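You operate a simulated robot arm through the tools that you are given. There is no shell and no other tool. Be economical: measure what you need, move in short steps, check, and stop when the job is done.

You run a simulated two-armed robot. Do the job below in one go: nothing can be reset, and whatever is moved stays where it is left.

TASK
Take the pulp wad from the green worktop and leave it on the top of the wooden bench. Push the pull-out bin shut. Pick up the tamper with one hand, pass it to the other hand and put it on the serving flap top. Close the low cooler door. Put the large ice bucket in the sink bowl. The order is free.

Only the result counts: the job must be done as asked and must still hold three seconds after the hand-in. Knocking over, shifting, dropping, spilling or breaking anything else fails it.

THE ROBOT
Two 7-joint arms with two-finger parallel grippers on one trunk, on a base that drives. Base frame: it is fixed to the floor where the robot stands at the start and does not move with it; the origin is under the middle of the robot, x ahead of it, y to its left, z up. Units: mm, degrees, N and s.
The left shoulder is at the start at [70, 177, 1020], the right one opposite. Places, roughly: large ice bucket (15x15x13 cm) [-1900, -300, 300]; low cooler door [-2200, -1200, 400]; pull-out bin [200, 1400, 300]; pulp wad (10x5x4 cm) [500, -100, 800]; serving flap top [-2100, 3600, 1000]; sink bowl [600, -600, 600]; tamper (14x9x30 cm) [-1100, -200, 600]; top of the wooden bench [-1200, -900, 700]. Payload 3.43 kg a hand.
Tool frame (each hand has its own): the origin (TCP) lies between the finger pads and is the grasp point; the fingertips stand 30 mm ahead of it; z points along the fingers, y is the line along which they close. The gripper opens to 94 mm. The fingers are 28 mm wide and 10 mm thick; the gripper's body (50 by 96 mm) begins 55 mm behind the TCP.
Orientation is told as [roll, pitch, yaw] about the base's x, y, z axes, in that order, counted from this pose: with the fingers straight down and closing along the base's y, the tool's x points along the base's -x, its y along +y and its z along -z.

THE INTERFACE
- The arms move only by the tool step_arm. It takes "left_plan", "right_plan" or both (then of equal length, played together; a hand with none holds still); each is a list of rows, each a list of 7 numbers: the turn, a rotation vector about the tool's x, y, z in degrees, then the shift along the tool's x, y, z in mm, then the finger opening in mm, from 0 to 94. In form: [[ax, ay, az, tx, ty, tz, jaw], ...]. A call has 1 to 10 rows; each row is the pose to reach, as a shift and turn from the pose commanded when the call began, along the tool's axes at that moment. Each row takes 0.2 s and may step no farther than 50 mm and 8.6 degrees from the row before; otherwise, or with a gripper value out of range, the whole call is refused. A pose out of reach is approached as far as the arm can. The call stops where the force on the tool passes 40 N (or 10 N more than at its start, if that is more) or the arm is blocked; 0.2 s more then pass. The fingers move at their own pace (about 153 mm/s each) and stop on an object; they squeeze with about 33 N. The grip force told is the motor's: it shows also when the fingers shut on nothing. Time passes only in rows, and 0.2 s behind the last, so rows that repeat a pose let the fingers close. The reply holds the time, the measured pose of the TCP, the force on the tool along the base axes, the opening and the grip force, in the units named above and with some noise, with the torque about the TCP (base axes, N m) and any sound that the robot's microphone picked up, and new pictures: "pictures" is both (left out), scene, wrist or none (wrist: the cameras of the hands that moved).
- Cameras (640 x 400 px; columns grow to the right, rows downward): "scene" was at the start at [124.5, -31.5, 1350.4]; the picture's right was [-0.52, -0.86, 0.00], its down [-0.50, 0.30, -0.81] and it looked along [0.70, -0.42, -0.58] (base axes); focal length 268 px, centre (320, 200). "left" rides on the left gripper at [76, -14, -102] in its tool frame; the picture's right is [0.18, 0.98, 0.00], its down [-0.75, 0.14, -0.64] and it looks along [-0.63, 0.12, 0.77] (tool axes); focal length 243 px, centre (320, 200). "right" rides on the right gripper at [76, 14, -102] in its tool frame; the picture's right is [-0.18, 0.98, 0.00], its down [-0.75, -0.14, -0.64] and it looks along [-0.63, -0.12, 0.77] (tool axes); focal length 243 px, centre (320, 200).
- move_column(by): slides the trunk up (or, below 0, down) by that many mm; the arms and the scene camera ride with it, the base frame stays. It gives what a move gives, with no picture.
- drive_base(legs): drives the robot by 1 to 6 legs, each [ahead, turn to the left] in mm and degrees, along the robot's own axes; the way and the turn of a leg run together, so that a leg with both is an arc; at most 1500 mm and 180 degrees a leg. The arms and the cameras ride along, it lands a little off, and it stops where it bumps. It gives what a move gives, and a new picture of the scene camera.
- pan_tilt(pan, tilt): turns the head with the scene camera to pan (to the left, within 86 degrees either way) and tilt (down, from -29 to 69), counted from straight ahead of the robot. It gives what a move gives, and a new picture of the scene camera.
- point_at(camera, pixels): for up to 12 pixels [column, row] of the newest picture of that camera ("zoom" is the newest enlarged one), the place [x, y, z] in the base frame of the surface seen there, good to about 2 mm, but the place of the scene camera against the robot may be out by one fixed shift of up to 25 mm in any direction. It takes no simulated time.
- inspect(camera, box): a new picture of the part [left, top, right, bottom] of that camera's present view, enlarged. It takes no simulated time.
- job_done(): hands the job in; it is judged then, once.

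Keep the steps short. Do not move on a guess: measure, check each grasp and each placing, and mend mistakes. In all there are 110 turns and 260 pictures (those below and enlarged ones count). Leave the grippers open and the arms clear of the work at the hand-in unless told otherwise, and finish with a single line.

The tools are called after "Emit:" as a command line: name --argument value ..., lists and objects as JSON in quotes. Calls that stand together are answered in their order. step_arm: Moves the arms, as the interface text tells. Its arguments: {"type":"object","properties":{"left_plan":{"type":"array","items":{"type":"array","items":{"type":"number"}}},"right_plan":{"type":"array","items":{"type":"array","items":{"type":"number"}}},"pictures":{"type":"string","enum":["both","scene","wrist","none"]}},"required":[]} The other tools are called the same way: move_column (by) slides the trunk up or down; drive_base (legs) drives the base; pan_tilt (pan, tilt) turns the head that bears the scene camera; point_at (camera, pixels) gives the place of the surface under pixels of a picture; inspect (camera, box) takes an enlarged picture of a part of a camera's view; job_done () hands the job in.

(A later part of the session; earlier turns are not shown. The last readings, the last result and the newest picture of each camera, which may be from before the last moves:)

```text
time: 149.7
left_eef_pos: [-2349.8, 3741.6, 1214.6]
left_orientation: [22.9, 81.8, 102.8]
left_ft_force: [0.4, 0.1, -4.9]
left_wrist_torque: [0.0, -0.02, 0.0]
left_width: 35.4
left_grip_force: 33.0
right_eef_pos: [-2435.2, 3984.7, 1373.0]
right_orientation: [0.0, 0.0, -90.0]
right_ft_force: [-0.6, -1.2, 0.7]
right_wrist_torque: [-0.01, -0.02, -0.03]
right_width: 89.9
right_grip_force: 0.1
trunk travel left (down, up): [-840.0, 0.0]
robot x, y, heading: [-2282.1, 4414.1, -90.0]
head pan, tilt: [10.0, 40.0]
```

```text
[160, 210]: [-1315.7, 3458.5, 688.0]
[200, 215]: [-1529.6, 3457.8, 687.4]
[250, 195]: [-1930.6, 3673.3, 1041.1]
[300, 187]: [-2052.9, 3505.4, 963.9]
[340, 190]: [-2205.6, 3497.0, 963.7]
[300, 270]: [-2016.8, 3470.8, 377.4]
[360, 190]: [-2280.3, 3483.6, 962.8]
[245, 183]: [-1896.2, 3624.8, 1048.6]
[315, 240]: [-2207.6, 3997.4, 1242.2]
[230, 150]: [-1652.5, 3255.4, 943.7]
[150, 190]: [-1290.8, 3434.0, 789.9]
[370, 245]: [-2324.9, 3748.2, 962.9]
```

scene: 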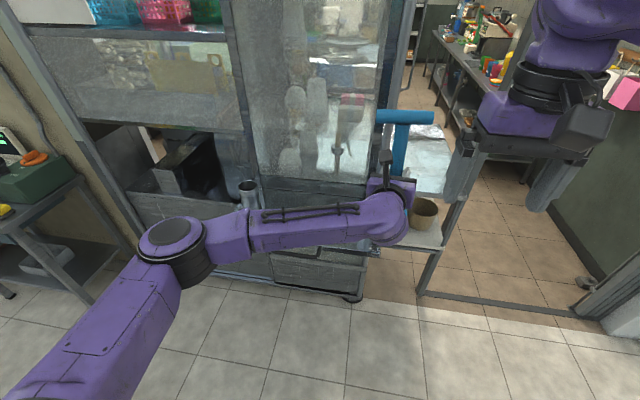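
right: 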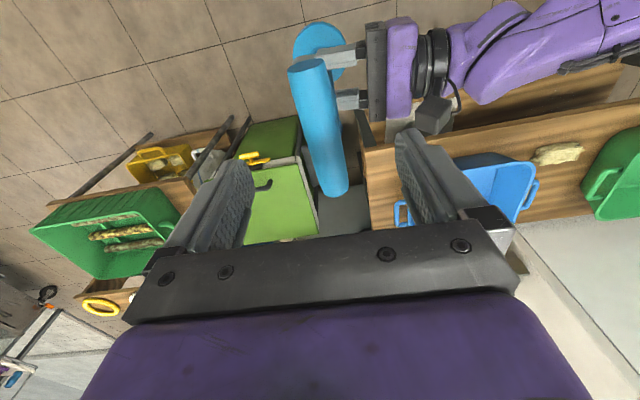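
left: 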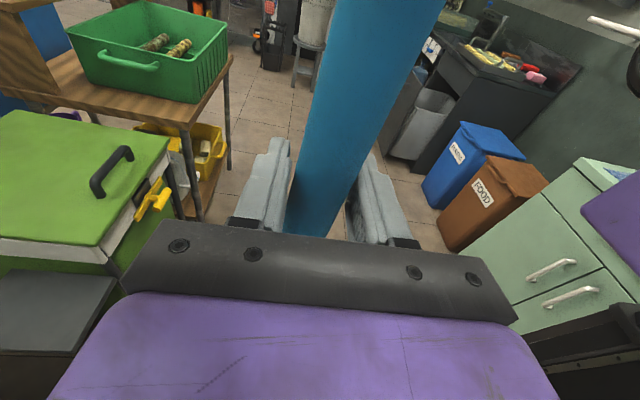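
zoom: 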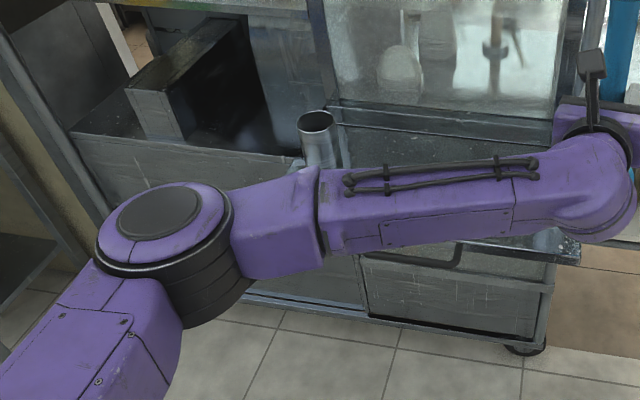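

The flap is at z≈950, spans x -2356 to about -1850 and y 3470–3755, and has a cup at [-1913,3650]. I'll aim the tamper at about [-2200,3625]: hand 150 mm left, then drive ahead about 115.

Emit:
step_arm --left_plan '[[0, 0, 0, 0, -40, 0, 10], [0, 0, 0, 0, -80, 0, 10], [0, 0, 0, 0, -120, 0, 10], [0, 0, 0, 0, -150, 0, 10]]' --pictures "none"

Emit:
drive_base --legs '[[115, 0]]'

Emit:
inspect --camera "left" --box '[0, 0, 640, 400]'

```text
time: 150.7
left_eef_pos: [-2199.3, 3716.2, 1204.4]
left_orientation: [23.4, 81.8, 103.3]
left_ft_force: [0.5, 0.0, -3.7]
left_wrist_torque: [0.04, 0.01, -0.02]
left_width: 35.2
left_grip_force: 32.5
right_eef_pos: [-2435.2, 3983.7, 1373.2]
right_orientation: [0.0, 0.0, -90.0]
right_ft_force: [0.1, 1.0, 0.2]
right_wrist_torque: [0.02, 0.02, -0.03]
right_width: 90.2
right_grip_force: 0.1
trunk travel left (down, up): [-840.0, 0.0]
robot x, y, heading: [-2280.0, 4414.7, -89.9]
head pan, tilt: [10.0, 40.0]
```

```text
time: 151.9
left_eef_pos: [-2200.5, 3603.4, 1208.4]
left_orientation: [23.4, 82.0, 103.5]
left_ft_force: [0.6, 0.1, -3.1]
left_wrist_torque: [0.03, -0.01, 0.0]
left_width: 35.3
left_grip_force: 32.7
right_eef_pos: [-2435.4, 3872.3, 1376.1]
right_orientation: [-0.1, -0.4, -89.9]
right_ft_force: [-0.2, 0.2, 1.6]
right_wrist_torque: [0.03, 0.01, 0.01]
right_width: 90.1
right_grip_force: 0.1
trunk travel left (down, up): [-840.0, 0.0]
robot x, y, heading: [-2277.1, 4296.4, -89.7]
head pan, tilt: [10.0, 40.0]
```

scene: 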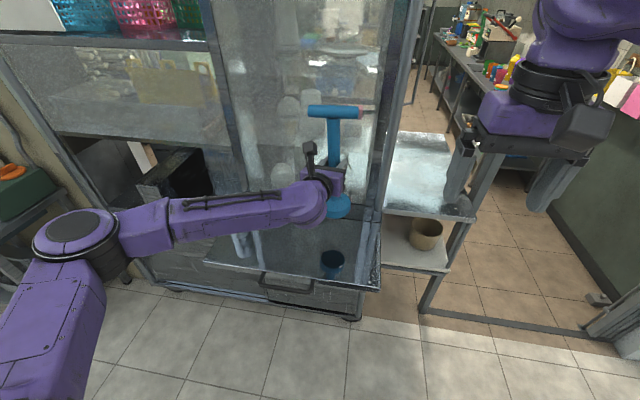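

```text
1.00 times, centred on (320, 200) of left
```

zoom: 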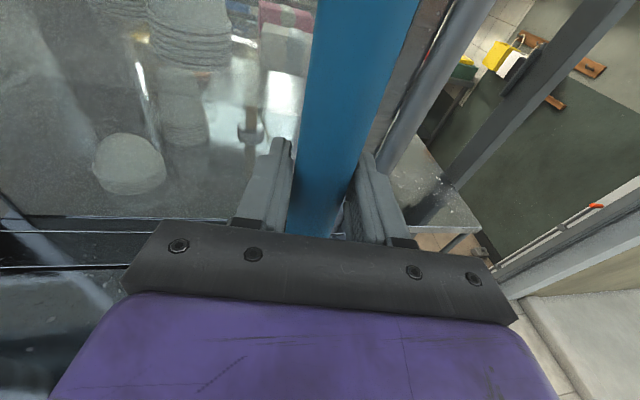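

The base is above the flap's middle, with its reflection at (332,262). I'll lower the trunk 95 mm.

Emit:
move_column --by -95

Emit:
inspect --camera "scene" --box '[190, 80, 420, 310]'

```text
time: 153.2
left_eef_pos: [-2200.0, 3597.9, 1110.0]
left_orientation: [23.0, 81.7, 102.9]
left_ft_force: [-0.3, -0.3, -2.6]
left_wrist_torque: [-0.02, 0.0, -0.01]
left_width: 35.3
left_grip_force: 33.1
right_eef_pos: [-2435.0, 3866.4, 1279.1]
right_orientation: [0.0, -0.1, -89.9]
right_ft_force: [-0.1, 0.4, 0.5]
right_wrist_torque: [0.01, 0.03, 0.03]
right_width: 90.1
right_grip_force: 0.1
trunk travel left (down, up): [-745.0, 95.0]
robot x, y, heading: [-2280.1, 4298.5, -89.7]
head pan, tilt: [10.0, 40.0]
```

```text
1.74 times, centred on (305, 195) of scene
```

zoom: 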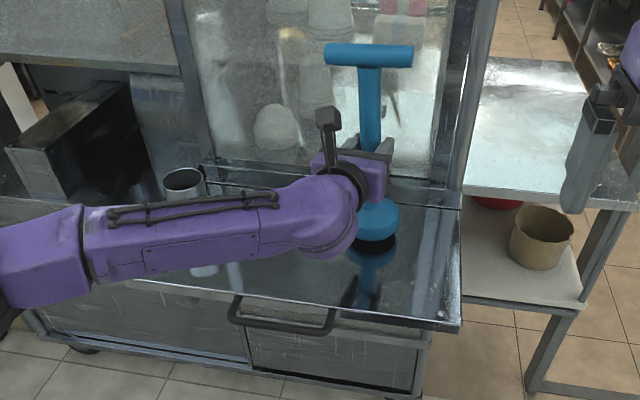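

The base is about 15 mm above the flap. I'll step it down slowly and watch the force.

Emit:
step_arm --left_plan '[[0, 0, 0, -5, 0, 0.7, 10], [0, 0, 0, -9, 0, 1.3, 10], [0, 0, 0, -12, 0, 1.7, 10], [0, 0, 0, -12, 0, 1.7, 10]]' --pictures "none"

Emit:
inspect --camera "scene" --box '[270, 140, 400, 270]'

```text
time: 154.2
left_eef_pos: [-2202.0, 3599.9, 1097.9]
left_orientation: [23.1, 81.8, 102.9]
left_ft_force: [0.6, 0.2, -2.8]
left_wrist_torque: [0.02, -0.05, 0.0]
left_width: 35.3
left_grip_force: 33.3
right_eef_pos: [-2434.5, 3866.1, 1278.7]
right_orientation: [0.0, -0.1, -89.9]
right_ft_force: [-0.1, 0.5, -0.6]
right_wrist_torque: [0.03, 0.01, -0.01]
right_width: 89.9
right_grip_force: 0.0
trunk travel left (down, up): [-745.0, 95.0]
robot x, y, heading: [-2282.8, 4295.5, -89.8]
head pan, tilt: [10.0, 40.0]
```

```text
3.08 times, centred on (335, 205) of scene
```

zoom: 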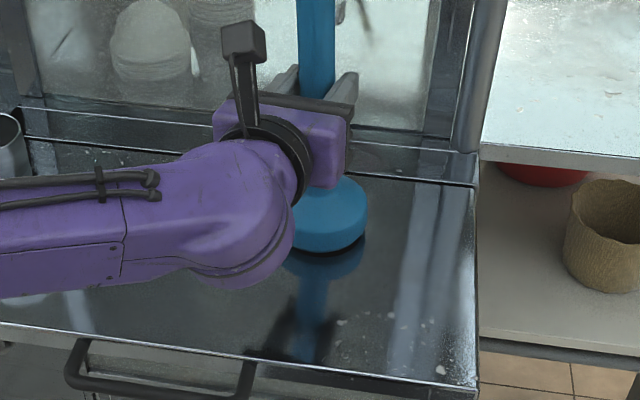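

Emit:
step_arm --left_plan '[[0, 0, 0, -2, 0, 0.3, 10], [0, 0, 0, -4, 0, 0.6, 10], [0, 0, 0, -5, 0, 0.7, 10], [0, 0, 0, -5, 0, 0.7, 10]]' --pictures "none"

```text
time: 155.2
left_eef_pos: [-2201.4, 3601.6, 1095.4]
left_orientation: [23.3, 82.0, 103.2]
left_ft_force: [-2.3, -0.4, 10.6]
left_wrist_torque: [-0.36, -0.12, -0.04]
left_width: 35.6
left_grip_force: 33.3
right_eef_pos: [-2435.8, 3870.7, 1279.1]
right_orientation: [0.0, -0.2, -90.0]
right_ft_force: [-0.7, -0.5, 0.1]
right_wrist_torque: [0.03, -0.02, 0.02]
right_width: 90.0
right_grip_force: 0.1
trunk travel left (down, up): [-745.0, 95.0]
robot x, y, heading: [-2281.8, 4292.5, -90.0]
head pan, tilt: [10.0, 40.0]
```

Contact, at 10.6 N upward. I'll open and pull straight back.

Emit:
step_arm --left_plan '[[0, 0, 0, 0, 0, 0, 60], [0, 0, 0, 0, 0, 0, 90], [0, 0, 0, 0, 0, 0, 90], [0, 0, 0, 0, 0, -20, 90], [0, 0, 0, 0, 0, -50, 90], [0, 0, 0, 0, 0, -90, 90], [0, 0, 0, 0, 0, -120, 90]]' --pictures "both"

```text
time: 156.8
left_eef_pos: [-2178.5, 3717.2, 1109.1]
left_orientation: [23.3, 81.9, 103.3]
left_ft_force: [0.4, 0.4, 0.3]
left_wrist_torque: [-0.01, 0.01, -0.03]
left_width: 90.0
left_grip_force: 0.0
right_eef_pos: [-2435.1, 3867.9, 1278.5]
right_orientation: [-0.2, -0.1, -89.8]
right_ft_force: [0.1, 0.1, 0.8]
right_wrist_torque: [-0.01, 0.01, -0.01]
right_width: 90.0
right_grip_force: 0.2
trunk travel left (down, up): [-745.0, 95.0]
robot x, y, heading: [-2281.7, 4294.6, -89.9]
head pan, tilt: [10.0, 40.0]
```

scene: 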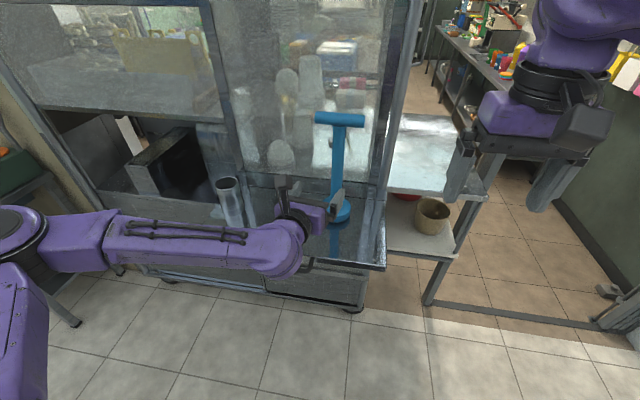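
left: 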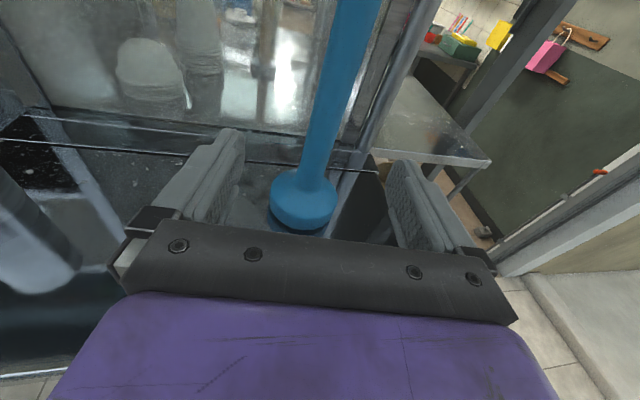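

The tamper stands on the flap. I'll back away straight, narrow the left arm, then retrace the route to the doorway.

Emit:
drive_base --legs '[[-200, 0]]'

Emit:
step_arm --left_plan '[[0, 0, 0, 0, 30, 15, 90], [0, 0, 0, 0, 60, 30, 90], [0, 0, 0, 0, 90, 45, 90], [0, 0, 0, 0, 120, 60, 90], [0, 0, 0, 10, 150, 80, 90]]' --pictures "scene"

Emit:
drive_base --legs '[[0, -90], [930, 0], [0, 90]]'

```text
time: 158.4
left_eef_pos: [-2179.3, 3916.7, 1108.4]
left_orientation: [22.9, 81.8, 102.9]
left_ft_force: [-0.2, -0.1, -1.1]
left_wrist_torque: [-0.03, 0.02, 0.0]
left_width: 89.8
left_grip_force: 0.1
right_eef_pos: [-2436.0, 4065.5, 1277.1]
right_orientation: [0.0, 0.0, -89.9]
right_ft_force: [0.5, 0.0, 0.0]
right_wrist_torque: [0.02, -0.03, 0.0]
right_width: 90.1
right_grip_force: 0.1
trunk travel left (down, up): [-745.0, 95.0]
robot x, y, heading: [-2282.3, 4496.6, -90.0]
head pan, tilt: [10.0, 40.0]
```

scene: 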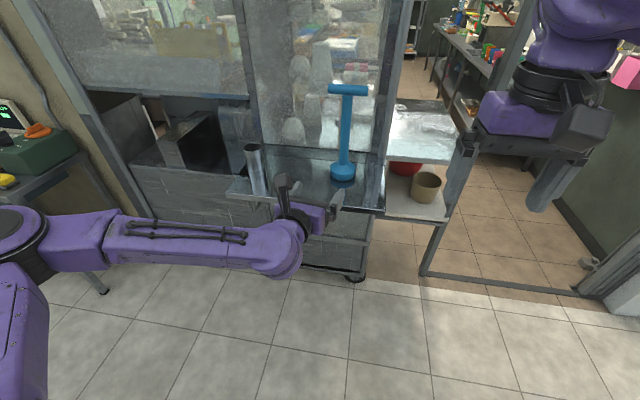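

```text
time: 159.6
left_eef_pos: [-2345.4, 3861.8, 1112.2]
left_orientation: [22.2, 81.7, 102.0]
left_ft_force: [-0.1, 0.4, 0.3]
left_wrist_torque: [0.0, -0.02, 0.03]
left_width: 90.0
left_grip_force: 0.0
right_eef_pos: [-2437.7, 4066.7, 1278.2]
right_orientation: [0.1, 0.1, -89.9]
right_ft_force: [0.2, 0.8, -1.0]
right_wrist_torque: [0.0, -0.03, 0.01]
right_width: 90.1
right_grip_force: 0.1
trunk travel left (down, up): [-745.0, 95.0]
robot x, y, heading: [-2284.8, 4498.5, -89.9]
head pan, tilt: [10.0, 40.0]
```

scene: 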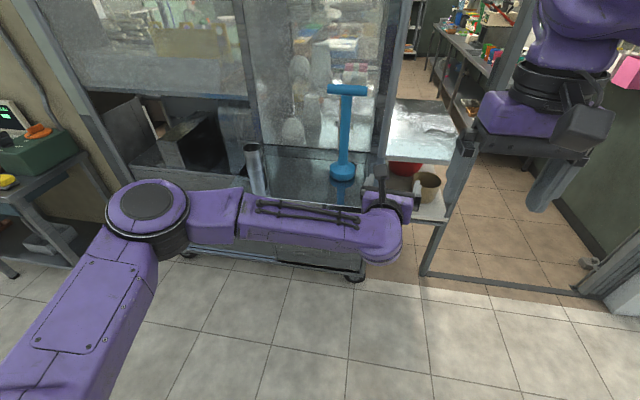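

```text
time: 172.0
left_eef_pos: [-3267.3, 3863.2, 1112.5]
left_orientation: [22.9, 81.8, 101.7]
left_ft_force: [-0.6, 0.1, 0.5]
left_wrist_torque: [-0.02, 0.01, 0.0]
left_width: 90.0
left_grip_force: 0.0
right_eef_pos: [-3355.5, 4069.2, 1278.7]
right_orientation: [0.0, -0.1, -91.2]
right_ft_force: [-0.2, -0.8, -0.4]
right_wrist_torque: [0.0, -0.01, 0.01]
right_width: 90.0
right_grip_force: 0.1
trunk travel left (down, up): [-745.0, 95.0]
robot x, y, heading: [-3193.2, 4499.5, -91.2]
head pan, tilt: [10.0, 40.0]
```

scene: 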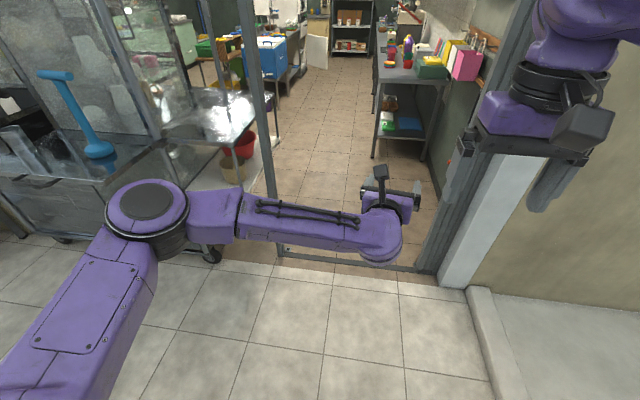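

I'll check the alignment: left elbow, post and jamb.

Emit:
point_at --camera "scene" --pixels '[[108, 210], [112, 235], [275, 235], [265, 150], [425, 265], [450, 200], [465, 150]]'

```text
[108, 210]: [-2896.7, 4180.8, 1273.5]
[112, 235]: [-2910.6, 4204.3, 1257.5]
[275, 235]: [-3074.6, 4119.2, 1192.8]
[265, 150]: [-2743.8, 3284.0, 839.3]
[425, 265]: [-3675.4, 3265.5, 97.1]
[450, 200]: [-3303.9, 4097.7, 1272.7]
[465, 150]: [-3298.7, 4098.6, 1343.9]
```

The margins are good. I'll drive in through the doorway.

Emit:
drive_base --legs '[[0, 1.2], [1200, 0], [1050, 0]]'

Emit:
pan_tilt --pan 25 --tilt 20

```text
time: 183.6
left_eef_pos: [-3272.6, 1584.0, 1113.7]
left_orientation: [22.9, 81.8, 102.4]
left_ft_force: [-0.6, -0.8, 0.0]
left_wrist_torque: [0.01, 0.0, -0.01]
left_width: 90.0
left_grip_force: 0.2
right_eef_pos: [-3364.2, 1788.9, 1279.2]
right_orientation: [0.1, -0.1, -90.4]
right_ft_force: [-0.7, 0.3, 0.5]
right_wrist_torque: [0.01, -0.06, -0.01]
right_width: 89.9
right_grip_force: 0.0
trunk travel left (down, up): [-745.0, 95.0]
robot x, y, heading: [-3204.8, 2214.4, -90.5]
head pan, tilt: [10.0, 40.0]
```

scene: 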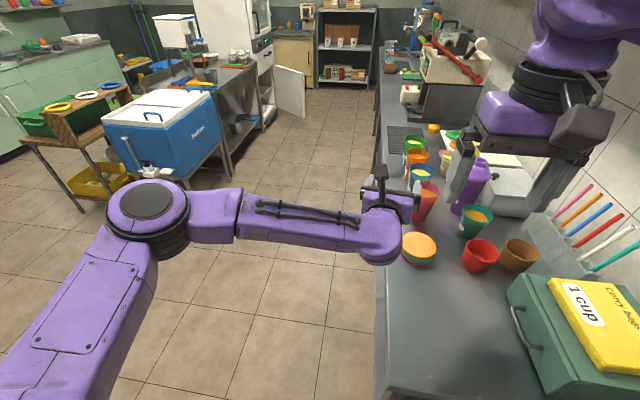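

```text
time: 184.4
left_eef_pos: [-3273.6, 1583.7, 1112.9]
left_orientation: [22.9, 81.8, 102.3]
left_ft_force: [-0.3, -0.8, 0.9]
left_wrist_torque: [0.02, -0.01, 0.02]
left_width: 89.9
left_grip_force: 0.0
right_eef_pos: [-3364.5, 1788.0, 1277.7]
right_orientation: [0.1, -0.1, -90.4]
right_ft_force: [0.8, -0.7, 0.5]
right_wrist_torque: [0.01, 0.0, -0.01]
right_width: 89.9
right_grip_force: 0.0
trunk travel left (down, up): [-745.0, 95.0]
robot x, y, heading: [-3204.8, 2218.4, -90.6]
head pan, tilt: [25.0, 20.0]
```

scene: 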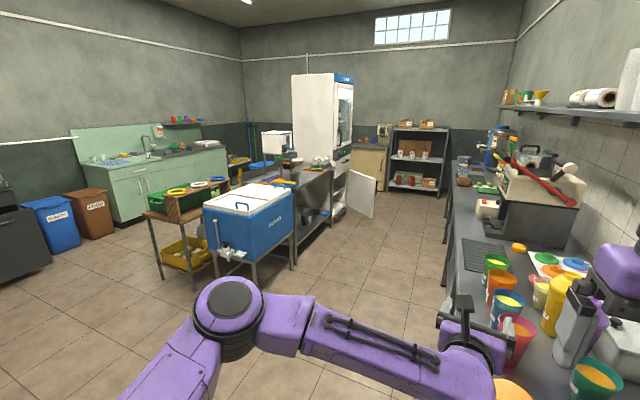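

The low cooler door is the open white panel at (360,195) on the tall fridge. The bucket should be on the metal table's lower shelf. I'll zoom in.

Emit:
inspect --camera "scene" --box '[250, 120, 400, 270]'

Emit:
point_at --camera "scene" --pixels '[[350, 185], [372, 195], [375, 215], [347, 205], [335, 180], [310, 215], [322, 210], [292, 255], [300, 200], [450, 210], [475, 300], [330, 245]]'

```text
2.67 times, centred on (325, 195) of scene
```

zoom: 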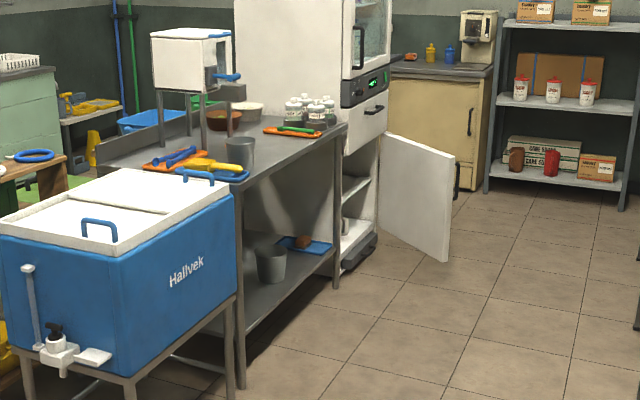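

```text
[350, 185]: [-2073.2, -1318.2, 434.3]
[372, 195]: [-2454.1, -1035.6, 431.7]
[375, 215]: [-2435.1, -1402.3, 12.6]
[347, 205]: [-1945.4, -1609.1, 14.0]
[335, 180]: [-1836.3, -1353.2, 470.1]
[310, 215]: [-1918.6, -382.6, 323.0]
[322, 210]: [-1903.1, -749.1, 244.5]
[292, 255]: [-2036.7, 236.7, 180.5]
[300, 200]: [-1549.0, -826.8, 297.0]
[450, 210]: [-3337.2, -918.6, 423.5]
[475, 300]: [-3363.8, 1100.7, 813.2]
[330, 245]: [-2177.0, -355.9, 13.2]
```

I'll measure the door panel's corners from the enlarged view.

Emit:
point_at --camera "zoom" --pixels '[[390, 145], [385, 215], [440, 170], [440, 250], [456, 180], [415, 180], [345, 140], [360, 140], [270, 262], [243, 255], [345, 225], [372, 200]]'

```text
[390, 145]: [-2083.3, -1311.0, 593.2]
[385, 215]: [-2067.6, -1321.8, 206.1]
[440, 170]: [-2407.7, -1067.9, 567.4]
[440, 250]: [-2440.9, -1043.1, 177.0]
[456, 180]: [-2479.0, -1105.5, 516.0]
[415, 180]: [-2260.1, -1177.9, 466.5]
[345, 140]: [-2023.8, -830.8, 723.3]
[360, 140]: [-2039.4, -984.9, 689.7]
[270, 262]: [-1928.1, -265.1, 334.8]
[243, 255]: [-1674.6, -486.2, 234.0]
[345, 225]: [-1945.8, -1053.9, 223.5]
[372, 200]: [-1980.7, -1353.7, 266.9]
```

The door's hinge is near [-2060,-1330] and its free end near [-2470,-1020], about 53° open. It must be pushed from its outer side toward +x. First I'll retract the left hand, then drive down the aisle to about [-2845,-1040] and face +x.

Emit:
drive_base --legs '[[0, 15.5], [1400, 0], [0, -15], [950, 0], [950, 0]]'

Emit:
step_arm --left_plan '[[0, 0, 0, 0, -25, -35, 90], [0, 0, 0, 0, -50, -70, 90], [0, 0, 0, 0, -75, -105, 90], [0, 0, 0, 0, -100, -140, 90], [0, 0, 0, 0, -125, -175, 90], [0, 0, 0, 0, -150, -210, 90], [0, 0, 0, 0, -170, -240, 90]]' --pictures "scene"

```text
time: 187.3
left_eef_pos: [-3068.9, 1455.2, 1113.1]
left_orientation: [20.6, 82.1, 115.3]
left_ft_force: [-0.5, 0.3, 0.2]
left_wrist_torque: [0.01, 0.03, -0.02]
left_width: 89.8
left_grip_force: 0.0
right_eef_pos: [-3210.8, 1628.7, 1279.1]
right_orientation: [0.5, -0.3, -75.0]
right_ft_force: [0.1, -0.4, 0.5]
right_wrist_torque: [-0.01, -0.04, 0.01]
right_width: 89.9
right_grip_force: 0.2
trunk travel left (down, up): [-745.0, 95.0]
robot x, y, heading: [-3157.9, 2084.6, -74.4]
head pan, tilt: [25.0, 20.0]
stopped in leg 2: the robot was blocked; the commanded pose is now the measured one
```

scene: 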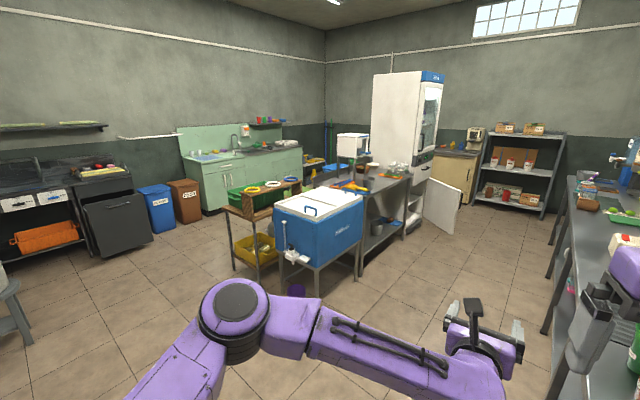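

```text
time: 188.9
left_eef_pos: [-2924.2, 1643.3, 1139.6]
left_orientation: [23.1, 81.9, 117.9]
left_ft_force: [-0.3, -0.2, -0.3]
left_wrist_torque: [0.0, 0.04, 0.02]
left_width: 90.0
left_grip_force: 0.0
left hand out of reach, approached as far as the arm can: row 6, 7
right_eef_pos: [-3202.9, 1627.5, 1279.8]
right_orientation: [0.0, -0.1, -75.0]
right_ft_force: [0.6, -0.5, -0.3]
right_wrist_torque: [0.0, -0.01, 0.01]
right_width: 89.9
right_grip_force: 0.1
trunk travel left (down, up): [-745.0, 95.0]
robot x, y, heading: [-3159.2, 2084.1, -74.6]
head pan, tilt: [25.0, 20.0]
```

scene: 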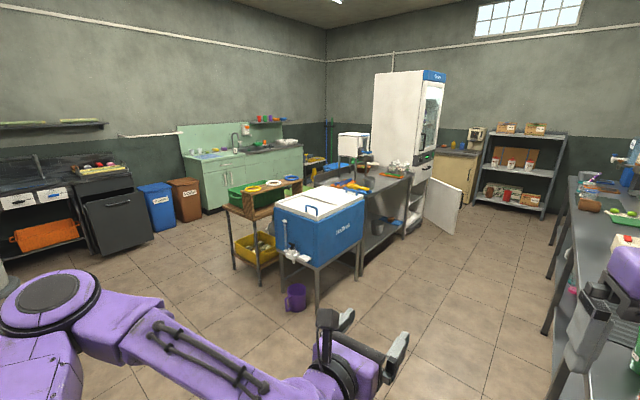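

The base touched the counter corner. There's also a purple mug on the floor at (297,297). I'll measure that and check the counter items.

Emit:
point_at --camera "scene" --pixels '[[297, 300], [318, 305], [360, 280], [283, 245], [545, 330], [570, 260], [462, 190], [427, 200], [480, 250]]'

Emit:
pan_tilt --pan -15 --tilt 40

```text
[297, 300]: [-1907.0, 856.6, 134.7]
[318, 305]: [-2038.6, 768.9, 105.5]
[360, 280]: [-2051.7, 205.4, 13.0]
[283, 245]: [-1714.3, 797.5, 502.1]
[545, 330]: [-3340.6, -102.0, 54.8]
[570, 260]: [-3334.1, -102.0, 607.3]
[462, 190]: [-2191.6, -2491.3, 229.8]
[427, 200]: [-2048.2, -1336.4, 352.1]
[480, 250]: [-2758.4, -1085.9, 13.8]
```

```text
time: 190.0
left_eef_pos: [-2923.6, 1642.5, 1138.5]
left_orientation: [23.0, 81.9, 117.5]
left_ft_force: [-0.2, 0.3, -0.4]
left_wrist_torque: [-0.01, 0.0, -0.01]
left_width: 90.2
left_grip_force: 0.0
right_eef_pos: [-3203.2, 1628.6, 1279.8]
right_orientation: [-0.1, -0.3, -74.9]
right_ft_force: [-0.6, 0.0, 0.8]
right_wrist_torque: [-0.01, 0.0, -0.02]
right_width: 89.9
right_grip_force: 0.1
trunk travel left (down, up): [-745.0, 95.0]
robot x, y, heading: [-3157.9, 2078.3, -74.5]
head pan, tilt: [-15.0, 40.0]
```

scene: 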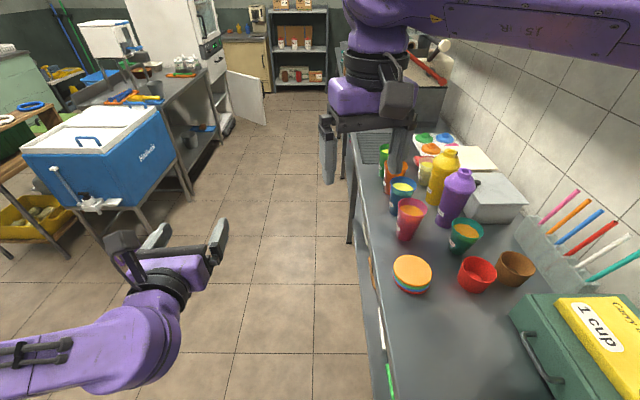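

Everything on the counter is upright. I'll back off, angle into the middle of the aisle at x≈-2770, and drive down it.

Emit:
drive_base --legs '[[-200, 0], [0, 25], [690, 0], [0, -40.5]]'

```text
time: 198.2
left_eef_pos: [-2648.9, 1249.9, 1139.4]
left_orientation: [23.0, 82.0, 101.5]
left_ft_force: [0.2, 0.5, -0.4]
left_wrist_torque: [0.0, 0.0, -0.02]
left_width: 90.1
left_grip_force: 0.1
right_eef_pos: [-2921.0, 1312.9, 1279.9]
right_orientation: [0.0, -0.2, -91.2]
right_ft_force: [-0.1, -0.9, -0.1]
right_wrist_torque: [-0.01, -0.07, -0.02]
right_width: 90.0
right_grip_force: 0.1
trunk travel left (down, up): [-745.0, 95.0]
robot x, y, heading: [-2753.3, 1737.9, -90.5]
head pan, tilt: [-15.0, 40.0]
```

scene: 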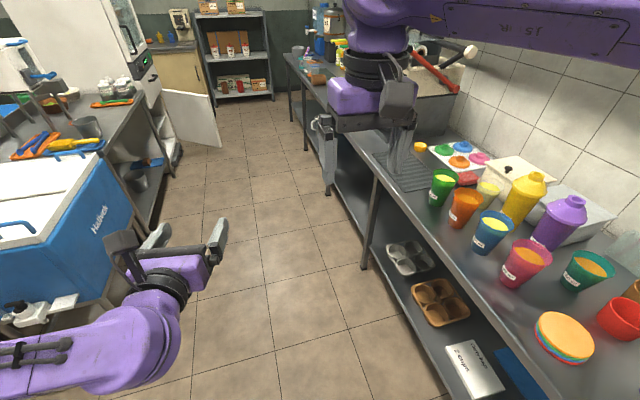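

The aisle is clear. I'll drive down it with a slight right bias so I pass the open door's edge at a distance.

Emit:
drive_base --legs '[[0, -1.8], [1400, 0], [1000, 0]]'

Emit:
pan_tilt --pan 40 --tilt 40

```text
time: 210.2
left_eef_pos: [-2794.7, -1123.0, 1140.0]
left_orientation: [22.9, 81.8, 99.0]
left_ft_force: [-0.1, 0.2, -0.1]
left_wrist_torque: [-0.01, 0.02, -0.01]
left_width: 90.2
left_grip_force: 0.1
right_eef_pos: [-3062.0, -1047.9, 1280.3]
right_orientation: [0.1, -0.2, -93.5]
right_ft_force: [-0.5, 0.1, -0.4]
right_wrist_torque: [-0.01, -0.01, -0.01]
right_width: 89.8
right_grip_force: 0.1
trunk travel left (down, up): [-745.0, 95.0]
robot x, y, heading: [-2873.4, -628.6, -93.4]
head pan, tilt: [-15.0, 40.0]
```

scene: 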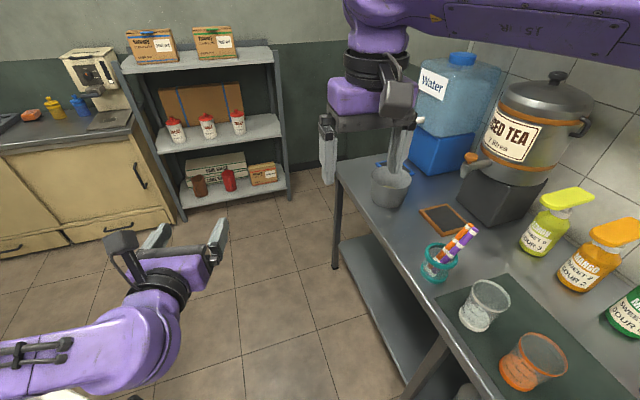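

```text
time: 211.4
left_eef_pos: [-2793.9, -1123.6, 1139.6]
left_orientation: [22.9, 82.0, 99.0]
left_ft_force: [0.7, 0.3, -0.1]
left_wrist_torque: [-0.01, 0.0, 0.01]
left_width: 89.7
left_grip_force: 0.0
right_eef_pos: [-3061.3, -1048.1, 1279.8]
right_orientation: [0.1, -0.2, -93.5]
right_ft_force: [0.0, -0.2, 0.0]
right_wrist_torque: [0.04, 0.0, -0.01]
right_width: 89.8
right_grip_force: 0.1
trunk travel left (down, up): [-745.0, 95.0]
robot x, y, heading: [-2877.4, -633.9, -93.3]
head pan, tilt: [40.0, 40.0]
```

scene: 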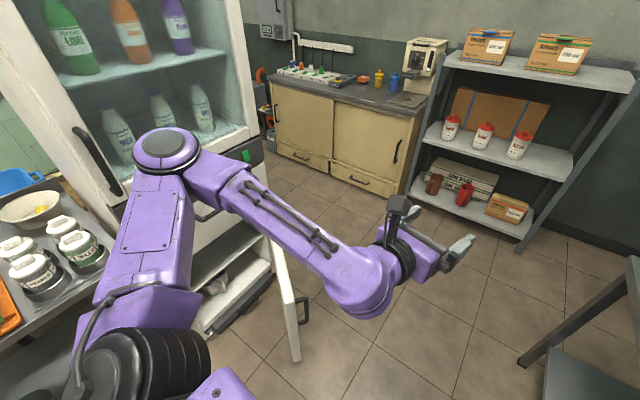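

Emit:
drive_base --legs '[[420, 0], [0, 95]]'

Emit:
pan_tilt --pan 5 --tilt 50

```text
time: 218.0
left_eef_pos: [-2412.4, -933.3, 1139.3]
left_orientation: [22.9, 81.9, -167.2]
left_ft_force: [-0.1, 0.2, 0.4]
left_wrist_torque: [0.01, -0.02, 0.01]
left_width: 90.2
left_grip_force: 0.0
right_eef_pos: [-2468.0, -1207.3, 1279.0]
right_orientation: [0.0, -0.2, 0.1]
right_ft_force: [0.6, 0.1, 1.0]
right_wrist_torque: [0.08, -0.02, 0.0]
right_width: 89.9
right_grip_force: 0.1
trunk travel left (down, up): [-745.0, 95.0]
robot x, y, heading: [-2898.8, -1049.0, 0.6]
head pan, tilt: [40.0, 40.0]
```

scene: 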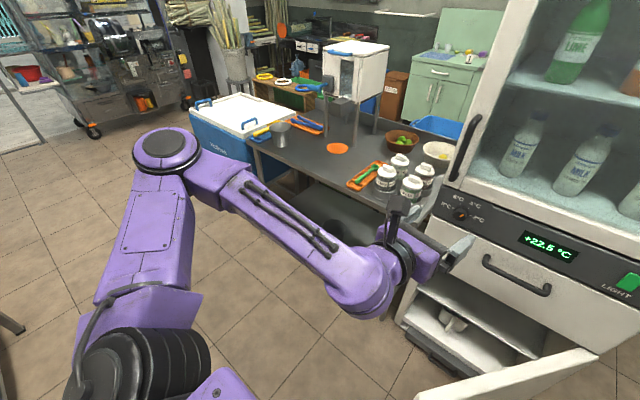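

```text
time: 219.0
left_eef_pos: [-2412.2, -934.9, 1139.7]
left_orientation: [23.0, 81.8, -167.2]
left_ft_force: [0.4, 0.5, -0.2]
left_wrist_torque: [0.04, 0.03, 0.02]
left_width: 90.2
left_grip_force: 0.0
right_eef_pos: [-2468.5, -1206.3, 1279.1]
right_orientation: [0.1, -0.2, 0.2]
right_ft_force: [0.7, -0.2, -0.2]
right_wrist_torque: [0.0, -0.03, 0.02]
right_width: 90.2
right_grip_force: 0.1
trunk travel left (down, up): [-745.0, 95.0]
robot x, y, heading: [-2900.2, -1049.2, 0.5]
head pan, tilt: [5.0, 50.0]
```

scene: 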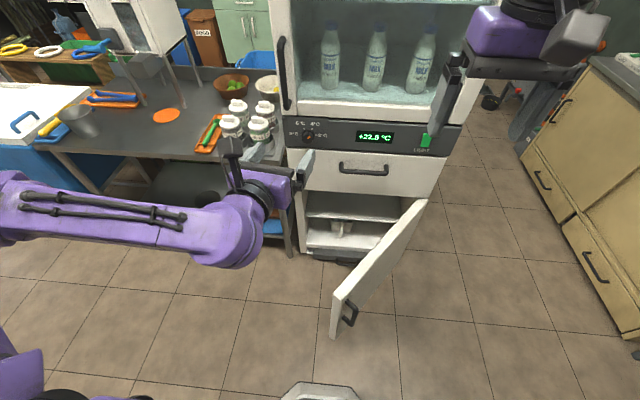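

There's a clear view of the door, with its free edge at (335,300), the handle at (350,313) and the hinge at (423,203). I'll measure it.

Emit:
point_at --camera "scene" --pixels '[[340, 292], [334, 330], [351, 303], [350, 320], [365, 300], [390, 262], [420, 203], [400, 240], [305, 210], [405, 195]]'

```text
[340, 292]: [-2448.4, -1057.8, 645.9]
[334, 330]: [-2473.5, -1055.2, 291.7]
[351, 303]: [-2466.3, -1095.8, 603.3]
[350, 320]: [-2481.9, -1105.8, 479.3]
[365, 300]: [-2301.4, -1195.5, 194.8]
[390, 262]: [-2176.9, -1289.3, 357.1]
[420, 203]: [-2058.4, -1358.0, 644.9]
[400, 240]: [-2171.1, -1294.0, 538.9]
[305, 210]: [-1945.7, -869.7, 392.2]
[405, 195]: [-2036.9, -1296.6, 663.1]
```

The door spans z≈160–634. I'll push its top edge with the right fingers at TCP z≈600, so the hand body stays above the panel. First I'll move the left hand up and aside, close the right fingers, and place the right hand outside the door.

Emit:
step_arm --left_plan '[[0, 0, 0, 20, -28, -8, 90], [0, 0, 0, 40, -56, -16, 90], [0, 0, 0, 60, -84, -24, 90], [0, 0, 0, 80, -112, -32, 90], [0, 0, 0, 100, -140, -40, 90], [0, 0, 0, 120, -170, -50, 90]]' --right_plan '[[0, 0, 0, -5, 0, 0, 60], [0, 0, 0, -10, 0, 0, 30], [0, 0, 0, -20, 0, 0, 0], [0, 0, 0, -25, 0, 0, 0], [0, 0, 0, -25, 0, 0, 0], [0, 0, 0, -25, 0, 0, 0]]' --pictures "none"

Emit:
move_column --by -679

Emit:
pan_tilt --pan -5 --tilt 40

```text
time: 220.4
left_eef_pos: [-2416.2, -751.2, 1255.8]
left_orientation: [23.1, 82.0, -167.0]
left_ft_force: [0.2, -0.4, 0.1]
left_wrist_torque: [0.0, 0.01, -0.03]
left_width: 89.9
left_grip_force: 0.1
left hand out of reach, approached as far as the arm can: row 1, 2, 3, 4
right_eef_pos: [-2444.8, -1205.1, 1279.7]
right_orientation: [0.0, -0.2, 0.2]
right_ft_force: [0.7, 0.0, 0.0]
right_wrist_torque: [0.0, -0.01, -0.01]
right_width: 0.1
right_grip_force: 32.4
trunk travel left (down, up): [-745.0, 95.0]
robot x, y, heading: [-2898.6, -1046.0, 0.8]
head pan, tilt: [5.0, 50.0]
```

```text
refused: -679 is not a number from -400 to 400
```

```text
time: 221.1
left_eef_pos: [-2416.0, -751.5, 1255.9]
left_orientation: [22.9, 81.9, -167.1]
left_ft_force: [0.3, 0.4, 0.4]
left_wrist_torque: [0.05, 0.02, 0.0]
left_width: 89.9
left_grip_force: 0.0
right_eef_pos: [-2444.0, -1205.8, 1280.9]
right_orientation: [0.0, -0.1, 0.2]
right_ft_force: [-0.8, 1.0, 0.5]
right_wrist_torque: [0.0, 0.01, 0.01]
right_width: 0.0
right_grip_force: 33.0
trunk travel left (down, up): [-745.0, 95.0]
robot x, y, heading: [-2898.7, -1049.8, 0.7]
head pan, tilt: [-5.0, 40.0]
```

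scene: 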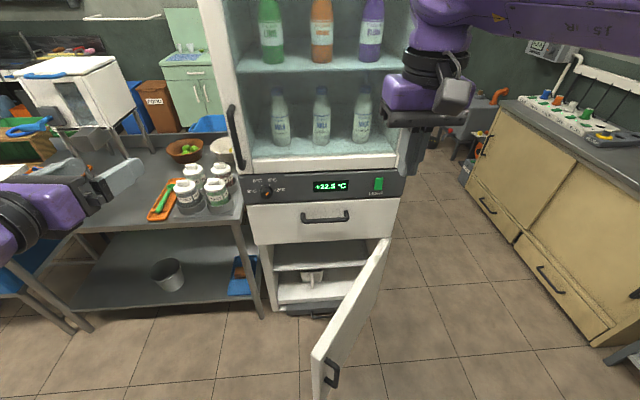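

Left is clear and the right is positioned over the outer side of the door. I'll lower the trunk in two moves.

Emit:
move_column --by -380

Emit:
move_column --by -300

Emit:
pan_tilt --pan -10 --tilt 20

```text
time: 224.8
left_eef_pos: [-2416.8, -751.8, 876.3]
left_orientation: [22.9, 81.9, -167.2]
left_ft_force: [-0.6, 0.5, 1.1]
left_wrist_torque: [0.02, 0.02, 0.0]
left_width: 89.8
left_grip_force: 0.1
right_eef_pos: [-2445.0, -1206.0, 898.5]
right_orientation: [0.1, -0.2, 0.3]
right_ft_force: [-0.5, -0.4, 0.1]
right_wrist_torque: [-0.01, -0.03, 0.0]
right_width: 0.1
right_grip_force: 32.9
trunk travel left (down, up): [-365.0, 475.0]
robot x, y, heading: [-2895.8, -1048.8, 0.6]
head pan, tilt: [-5.0, 40.0]
```

```text
time: 227.8
left_eef_pos: [-2417.2, -751.9, 576.1]
left_orientation: [22.9, 81.9, -167.2]
left_ft_force: [-0.3, 0.0, 0.7]
left_wrist_torque: [0.04, -0.03, 0.01]
left_width: 90.2
left_grip_force: 0.1
right_eef_pos: [-2444.7, -1205.3, 599.9]
right_orientation: [0.0, -0.2, 0.2]
right_ft_force: [-0.9, -0.2, -0.1]
right_wrist_torque: [0.01, 0.0, 0.03]
right_width: 0.0
right_grip_force: 33.0
trunk travel left (down, up): [-65.0, 775.0]
robot x, y, heading: [-2897.1, -1047.5, 0.7]
head pan, tilt: [-5.0, 40.0]
```

```text
time: 228.6
left_eef_pos: [-2415.5, -752.7, 576.3]
left_orientation: [22.8, 81.9, -167.2]
left_ft_force: [0.0, -0.9, 0.1]
left_wrist_torque: [-0.04, 0.02, 0.03]
left_width: 90.0
left_grip_force: 0.1
right_eef_pos: [-2444.2, -1205.2, 600.7]
right_orientation: [0.0, -0.3, 0.2]
right_ft_force: [-0.2, 1.3, -0.3]
right_wrist_torque: [-0.03, -0.01, -0.01]
right_width: 0.0
right_grip_force: 32.3
trunk travel left (down, up): [-65.0, 775.0]
robot x, y, heading: [-2897.6, -1050.1, 0.8]
head pan, tilt: [-10.0, 20.0]
```

scene: 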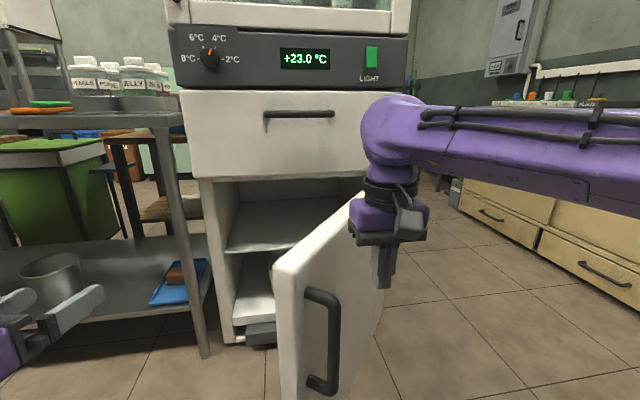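

I'll push the door along its arc toward the fridge.

Emit:
step_arm --right_plan '[[0, 0, 0, -33, 33, 0, 0], [0, 0, 0, -65, 66, 0, 0], [0, 0, 0, -94, 100, 0, 0], [0, 0, 0, -123, 135, 0, 0], [0, 0, 0, -150, 157, 0, 0], [0, 0, 0, -177, 178, 0, 0]]' --pictures "scene"

```text
time: 230.0
left_eef_pos: [-2416.2, -751.5, 576.9]
left_orientation: [22.9, 81.9, -167.2]
left_ft_force: [-0.1, -0.5, 0.1]
left_wrist_torque: [0.0, -0.01, 0.01]
left_width: 90.0
left_grip_force: 0.1
right_eef_pos: [-2320.1, -1056.1, 579.6]
right_orientation: [0.0, -0.3, 0.2]
right_ft_force: [-0.6, 0.3, -0.7]
right_wrist_torque: [0.02, -0.01, -0.02]
right_width: 0.0
right_grip_force: 32.8
right hand out of reach, approached as far as the arm can: row 4, 5, 6
trunk travel left (down, up): [-65.0, 775.0]
robot x, y, heading: [-2893.8, -1046.1, 0.8]
head pan, tilt: [-10.0, 20.0]
```

scene: 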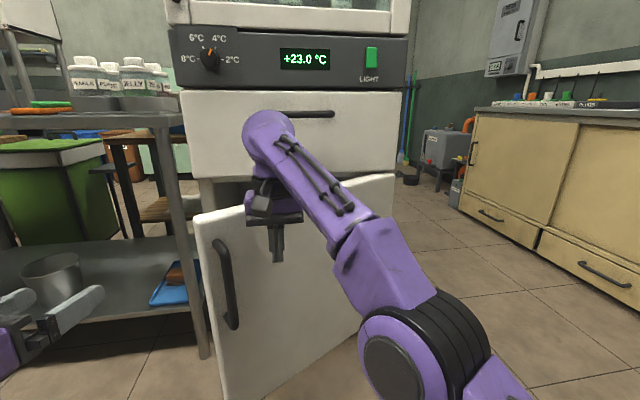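

The door is moving shut, and the arm is at its reach limit. I'll raise the trunk 25 mm to keep the hand body above the panel, then drive ahead so the hand keeps pushing.

Emit:
move_column --by 25

Emit:
drive_base --legs '[[150, 0]]'

```text
time: 230.7
left_eef_pos: [-2416.6, -751.6, 600.0]
left_orientation: [23.0, 82.0, -167.2]
left_ft_force: [-0.2, 0.3, -0.2]
left_wrist_torque: [-0.01, 0.02, 0.02]
left_width: 90.1
left_grip_force: 0.1
right_eef_pos: [-2319.5, -1056.8, 605.7]
right_orientation: [0.0, -0.4, 0.3]
right_ft_force: [0.9, 0.2, -0.5]
right_wrist_torque: [0.02, -0.01, -0.01]
right_width: 0.0
right_grip_force: 33.0
trunk travel left (down, up): [-90.0, 750.0]
robot x, y, heading: [-2899.0, -1046.0, 0.7]
head pan, tilt: [-10.0, 20.0]
```

```text
time: 232.1
left_eef_pos: [-2267.0, -751.0, 600.3]
left_orientation: [23.0, 81.9, -167.3]
left_ft_force: [-0.5, -0.3, -0.1]
left_wrist_torque: [-0.01, -0.01, 0.01]
left_width: 90.1
left_grip_force: 0.0
right_eef_pos: [-2173.1, -1055.9, 605.1]
right_orientation: [-0.1, -0.3, 0.1]
right_ft_force: [0.9, 1.5, 0.2]
right_wrist_torque: [0.0, -0.03, 0.03]
right_width: 0.0
right_grip_force: 33.9
trunk travel left (down, up): [-90.0, 750.0]
robot x, y, heading: [-2749.5, -1046.9, 0.1]
head pan, tilt: [-10.0, 20.0]
```

scene: 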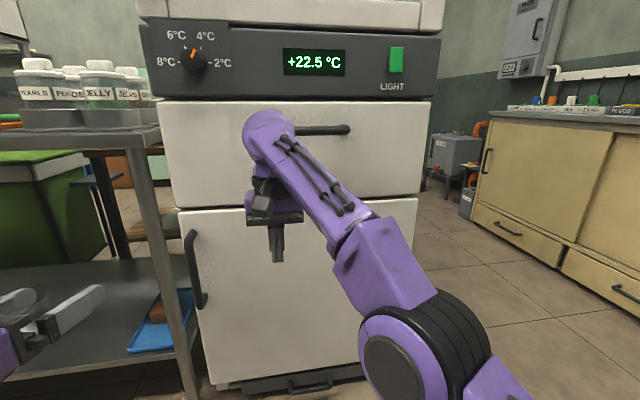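

The door is nearly shut. For the last push I'll back the hand off, lower it so the whole hand presses the panel instead of the drawer above, and look again.

Emit:
step_arm --right_plan '[[0, 0, 0, 30, 0, 0, 0], [0, 0, 0, 60, 0, 0, 0], [0, 0, 0, 60, 0, 40, 0], [0, 0, 0, 60, 0, 80, 0], [0, 0, 0, 60, 0, 110, 0]]' --pictures "none"

Emit:
point_at --camera "scene" --pixels '[[215, 250], [220, 340], [400, 220], [350, 180], [180, 180], [190, 290], [150, 250], [140, 140], [60, 280]]'

```text
time: 233.3
left_eef_pos: [-2267.8, -750.7, 601.4]
left_orientation: [23.0, 81.9, -167.3]
left_ft_force: [-1.1, -0.4, -0.1]
left_wrist_torque: [0.0, -0.02, 0.0]
left_width: 89.9
left_grip_force: 0.0
right_eef_pos: [-2156.2, -1023.4, 535.9]
right_orientation: [0.0, -0.4, 0.2]
right_ft_force: [1.4, 0.9, 1.0]
right_wrist_torque: [0.02, 0.03, 0.0]
right_width: 0.0
right_grip_force: 32.8
right hand out of reach, approached as far as the arm can: row 1, 2, 3, 4, 5
trunk travel left (down, up): [-90.0, 750.0]
robot x, y, heading: [-2751.4, -1046.8, 0.5]
head pan, tilt: [-10.0, 20.0]
```

```text
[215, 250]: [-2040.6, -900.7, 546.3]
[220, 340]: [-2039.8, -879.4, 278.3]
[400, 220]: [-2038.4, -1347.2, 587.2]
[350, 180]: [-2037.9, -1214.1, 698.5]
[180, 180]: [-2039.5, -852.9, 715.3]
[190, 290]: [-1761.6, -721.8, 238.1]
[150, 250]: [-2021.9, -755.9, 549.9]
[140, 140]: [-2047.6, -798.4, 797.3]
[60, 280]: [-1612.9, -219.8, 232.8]
```

The panel's face reads x≈-2040 at both ends, flush with the drawer at -2038, so it seems to have swung shut. I'll inspect it.

Emit:
inspect --camera "scene" --box '[140, 140, 440, 400]'

```text
1.54 times, centred on (290, 270) of scene
```

zoom: 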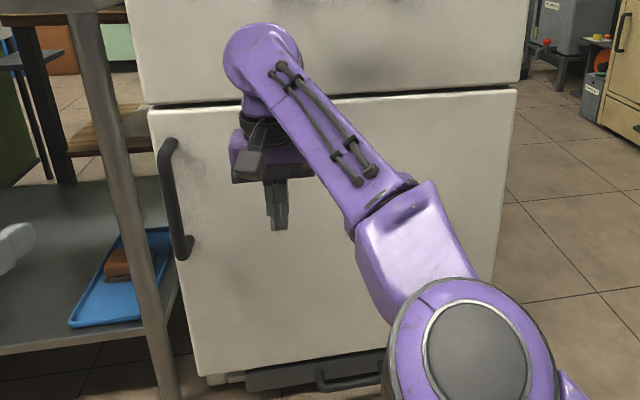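

The door is shut and flush. Next is the ice bucket. I'll fold the left hand to point down and pull it back, and retract the right hand to a normal pose.

Emit:
step_arm --left_plan '[[0, -8, 0, 5, -5, -20, 90], [0, -16, 0, 10, -10, -40, 90], [0, -24, 0, 15, -10, -60, 90], [0, -32, 0, 20, -10, -80, 90], [0, -40, 0, 25, -10, -100, 90], [0, -48, 0, 30, -10, -120, 90], [0, -56, 0, 35, -10, -140, 90], [0, -64, 0, 40, -10, -160, 90], [0, -72, 0, 45, -10, -180, 90], [0, -80, 0, 50, -10, -200, 90]]' --right_plan '[[0, 0, 0, 30, 0, -5, 0], [0, 0, 0, 60, 0, -10, 0], [0, 0, 0, 90, 0, -15, 0], [0, 0, 0, 120, 0, -20, 20], [0, 0, 0, 150, 0, -20, 40], [0, 0, 0, 180, 0, -20, 60], [0, 0, 0, 200, -20, -20, 80], [0, 0, 0, 220, -40, -20, 94], [0, 0, 0, 240, -60, -20, 94], [0, 0, 0, 250, -80, -20, 94]]' --pictures "scene"

```text
time: 235.5
left_eef_pos: [-2425.6, -734.2, 658.3]
left_orientation: [3.2, 2.6, 170.0]
left_ft_force: [-1.2, 0.1, 0.9]
left_wrist_torque: [-0.02, 0.01, -0.01]
left_width: 90.0
left_grip_force: 0.0
left hand out of reach, approached as far as the arm can: row 9, 10
right_eef_pos: [-2404.3, -1106.1, 549.4]
right_orientation: [0.0, -0.3, 0.0]
right_ft_force: [-0.4, 0.0, -0.4]
right_wrist_torque: [0.02, 0.0, 0.0]
right_width: 93.8
right_grip_force: 0.0
right hand out of reach, approached as far as the arm can: row 1, 2, 3, 4, 5
trunk travel left (down, up): [-90.0, 750.0]
robot x, y, heading: [-2749.0, -1043.7, 0.3]
head pan, tilt: [-10.0, 20.0]
```

scene: 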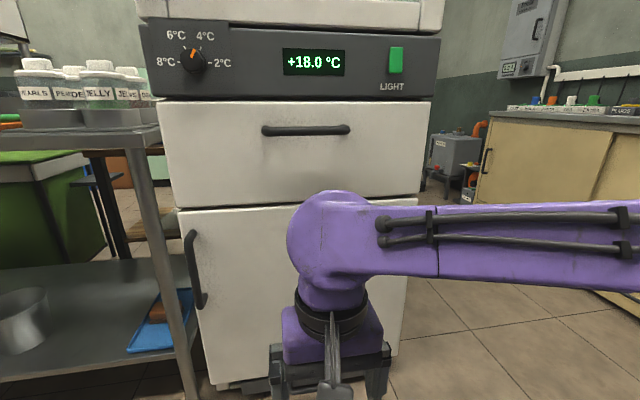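

The fridge reads 18.0 °C and is falling, which confirms the door is shut. Now I'll look at the bucket to the left.

Emit:
pan_tilt --pan 45 --tilt 25

```text
time: 236.7
left_eef_pos: [-2425.5, -734.3, 657.1]
left_orientation: [3.2, 2.6, 170.1]
left_ft_force: [0.7, 0.6, -0.7]
left_wrist_torque: [0.01, 0.0, -0.04]
left_width: 89.9
left_grip_force: 0.0
right_eef_pos: [-2403.3, -1106.4, 549.1]
right_orientation: [0.0, -0.3, 0.1]
right_ft_force: [-0.9, 0.5, 0.3]
right_wrist_torque: [-0.01, 0.02, -0.02]
right_width: 93.8
right_grip_force: 0.0
trunk travel left (down, up): [-90.0, 750.0]
robot x, y, heading: [-2751.5, -1047.6, 0.3]
head pan, tilt: [45.0, 25.0]
```

scene: 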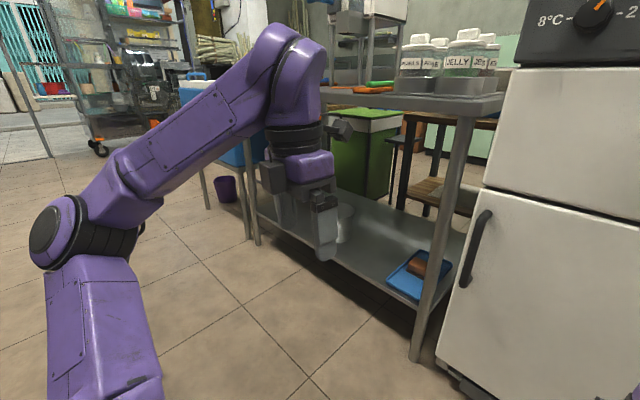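

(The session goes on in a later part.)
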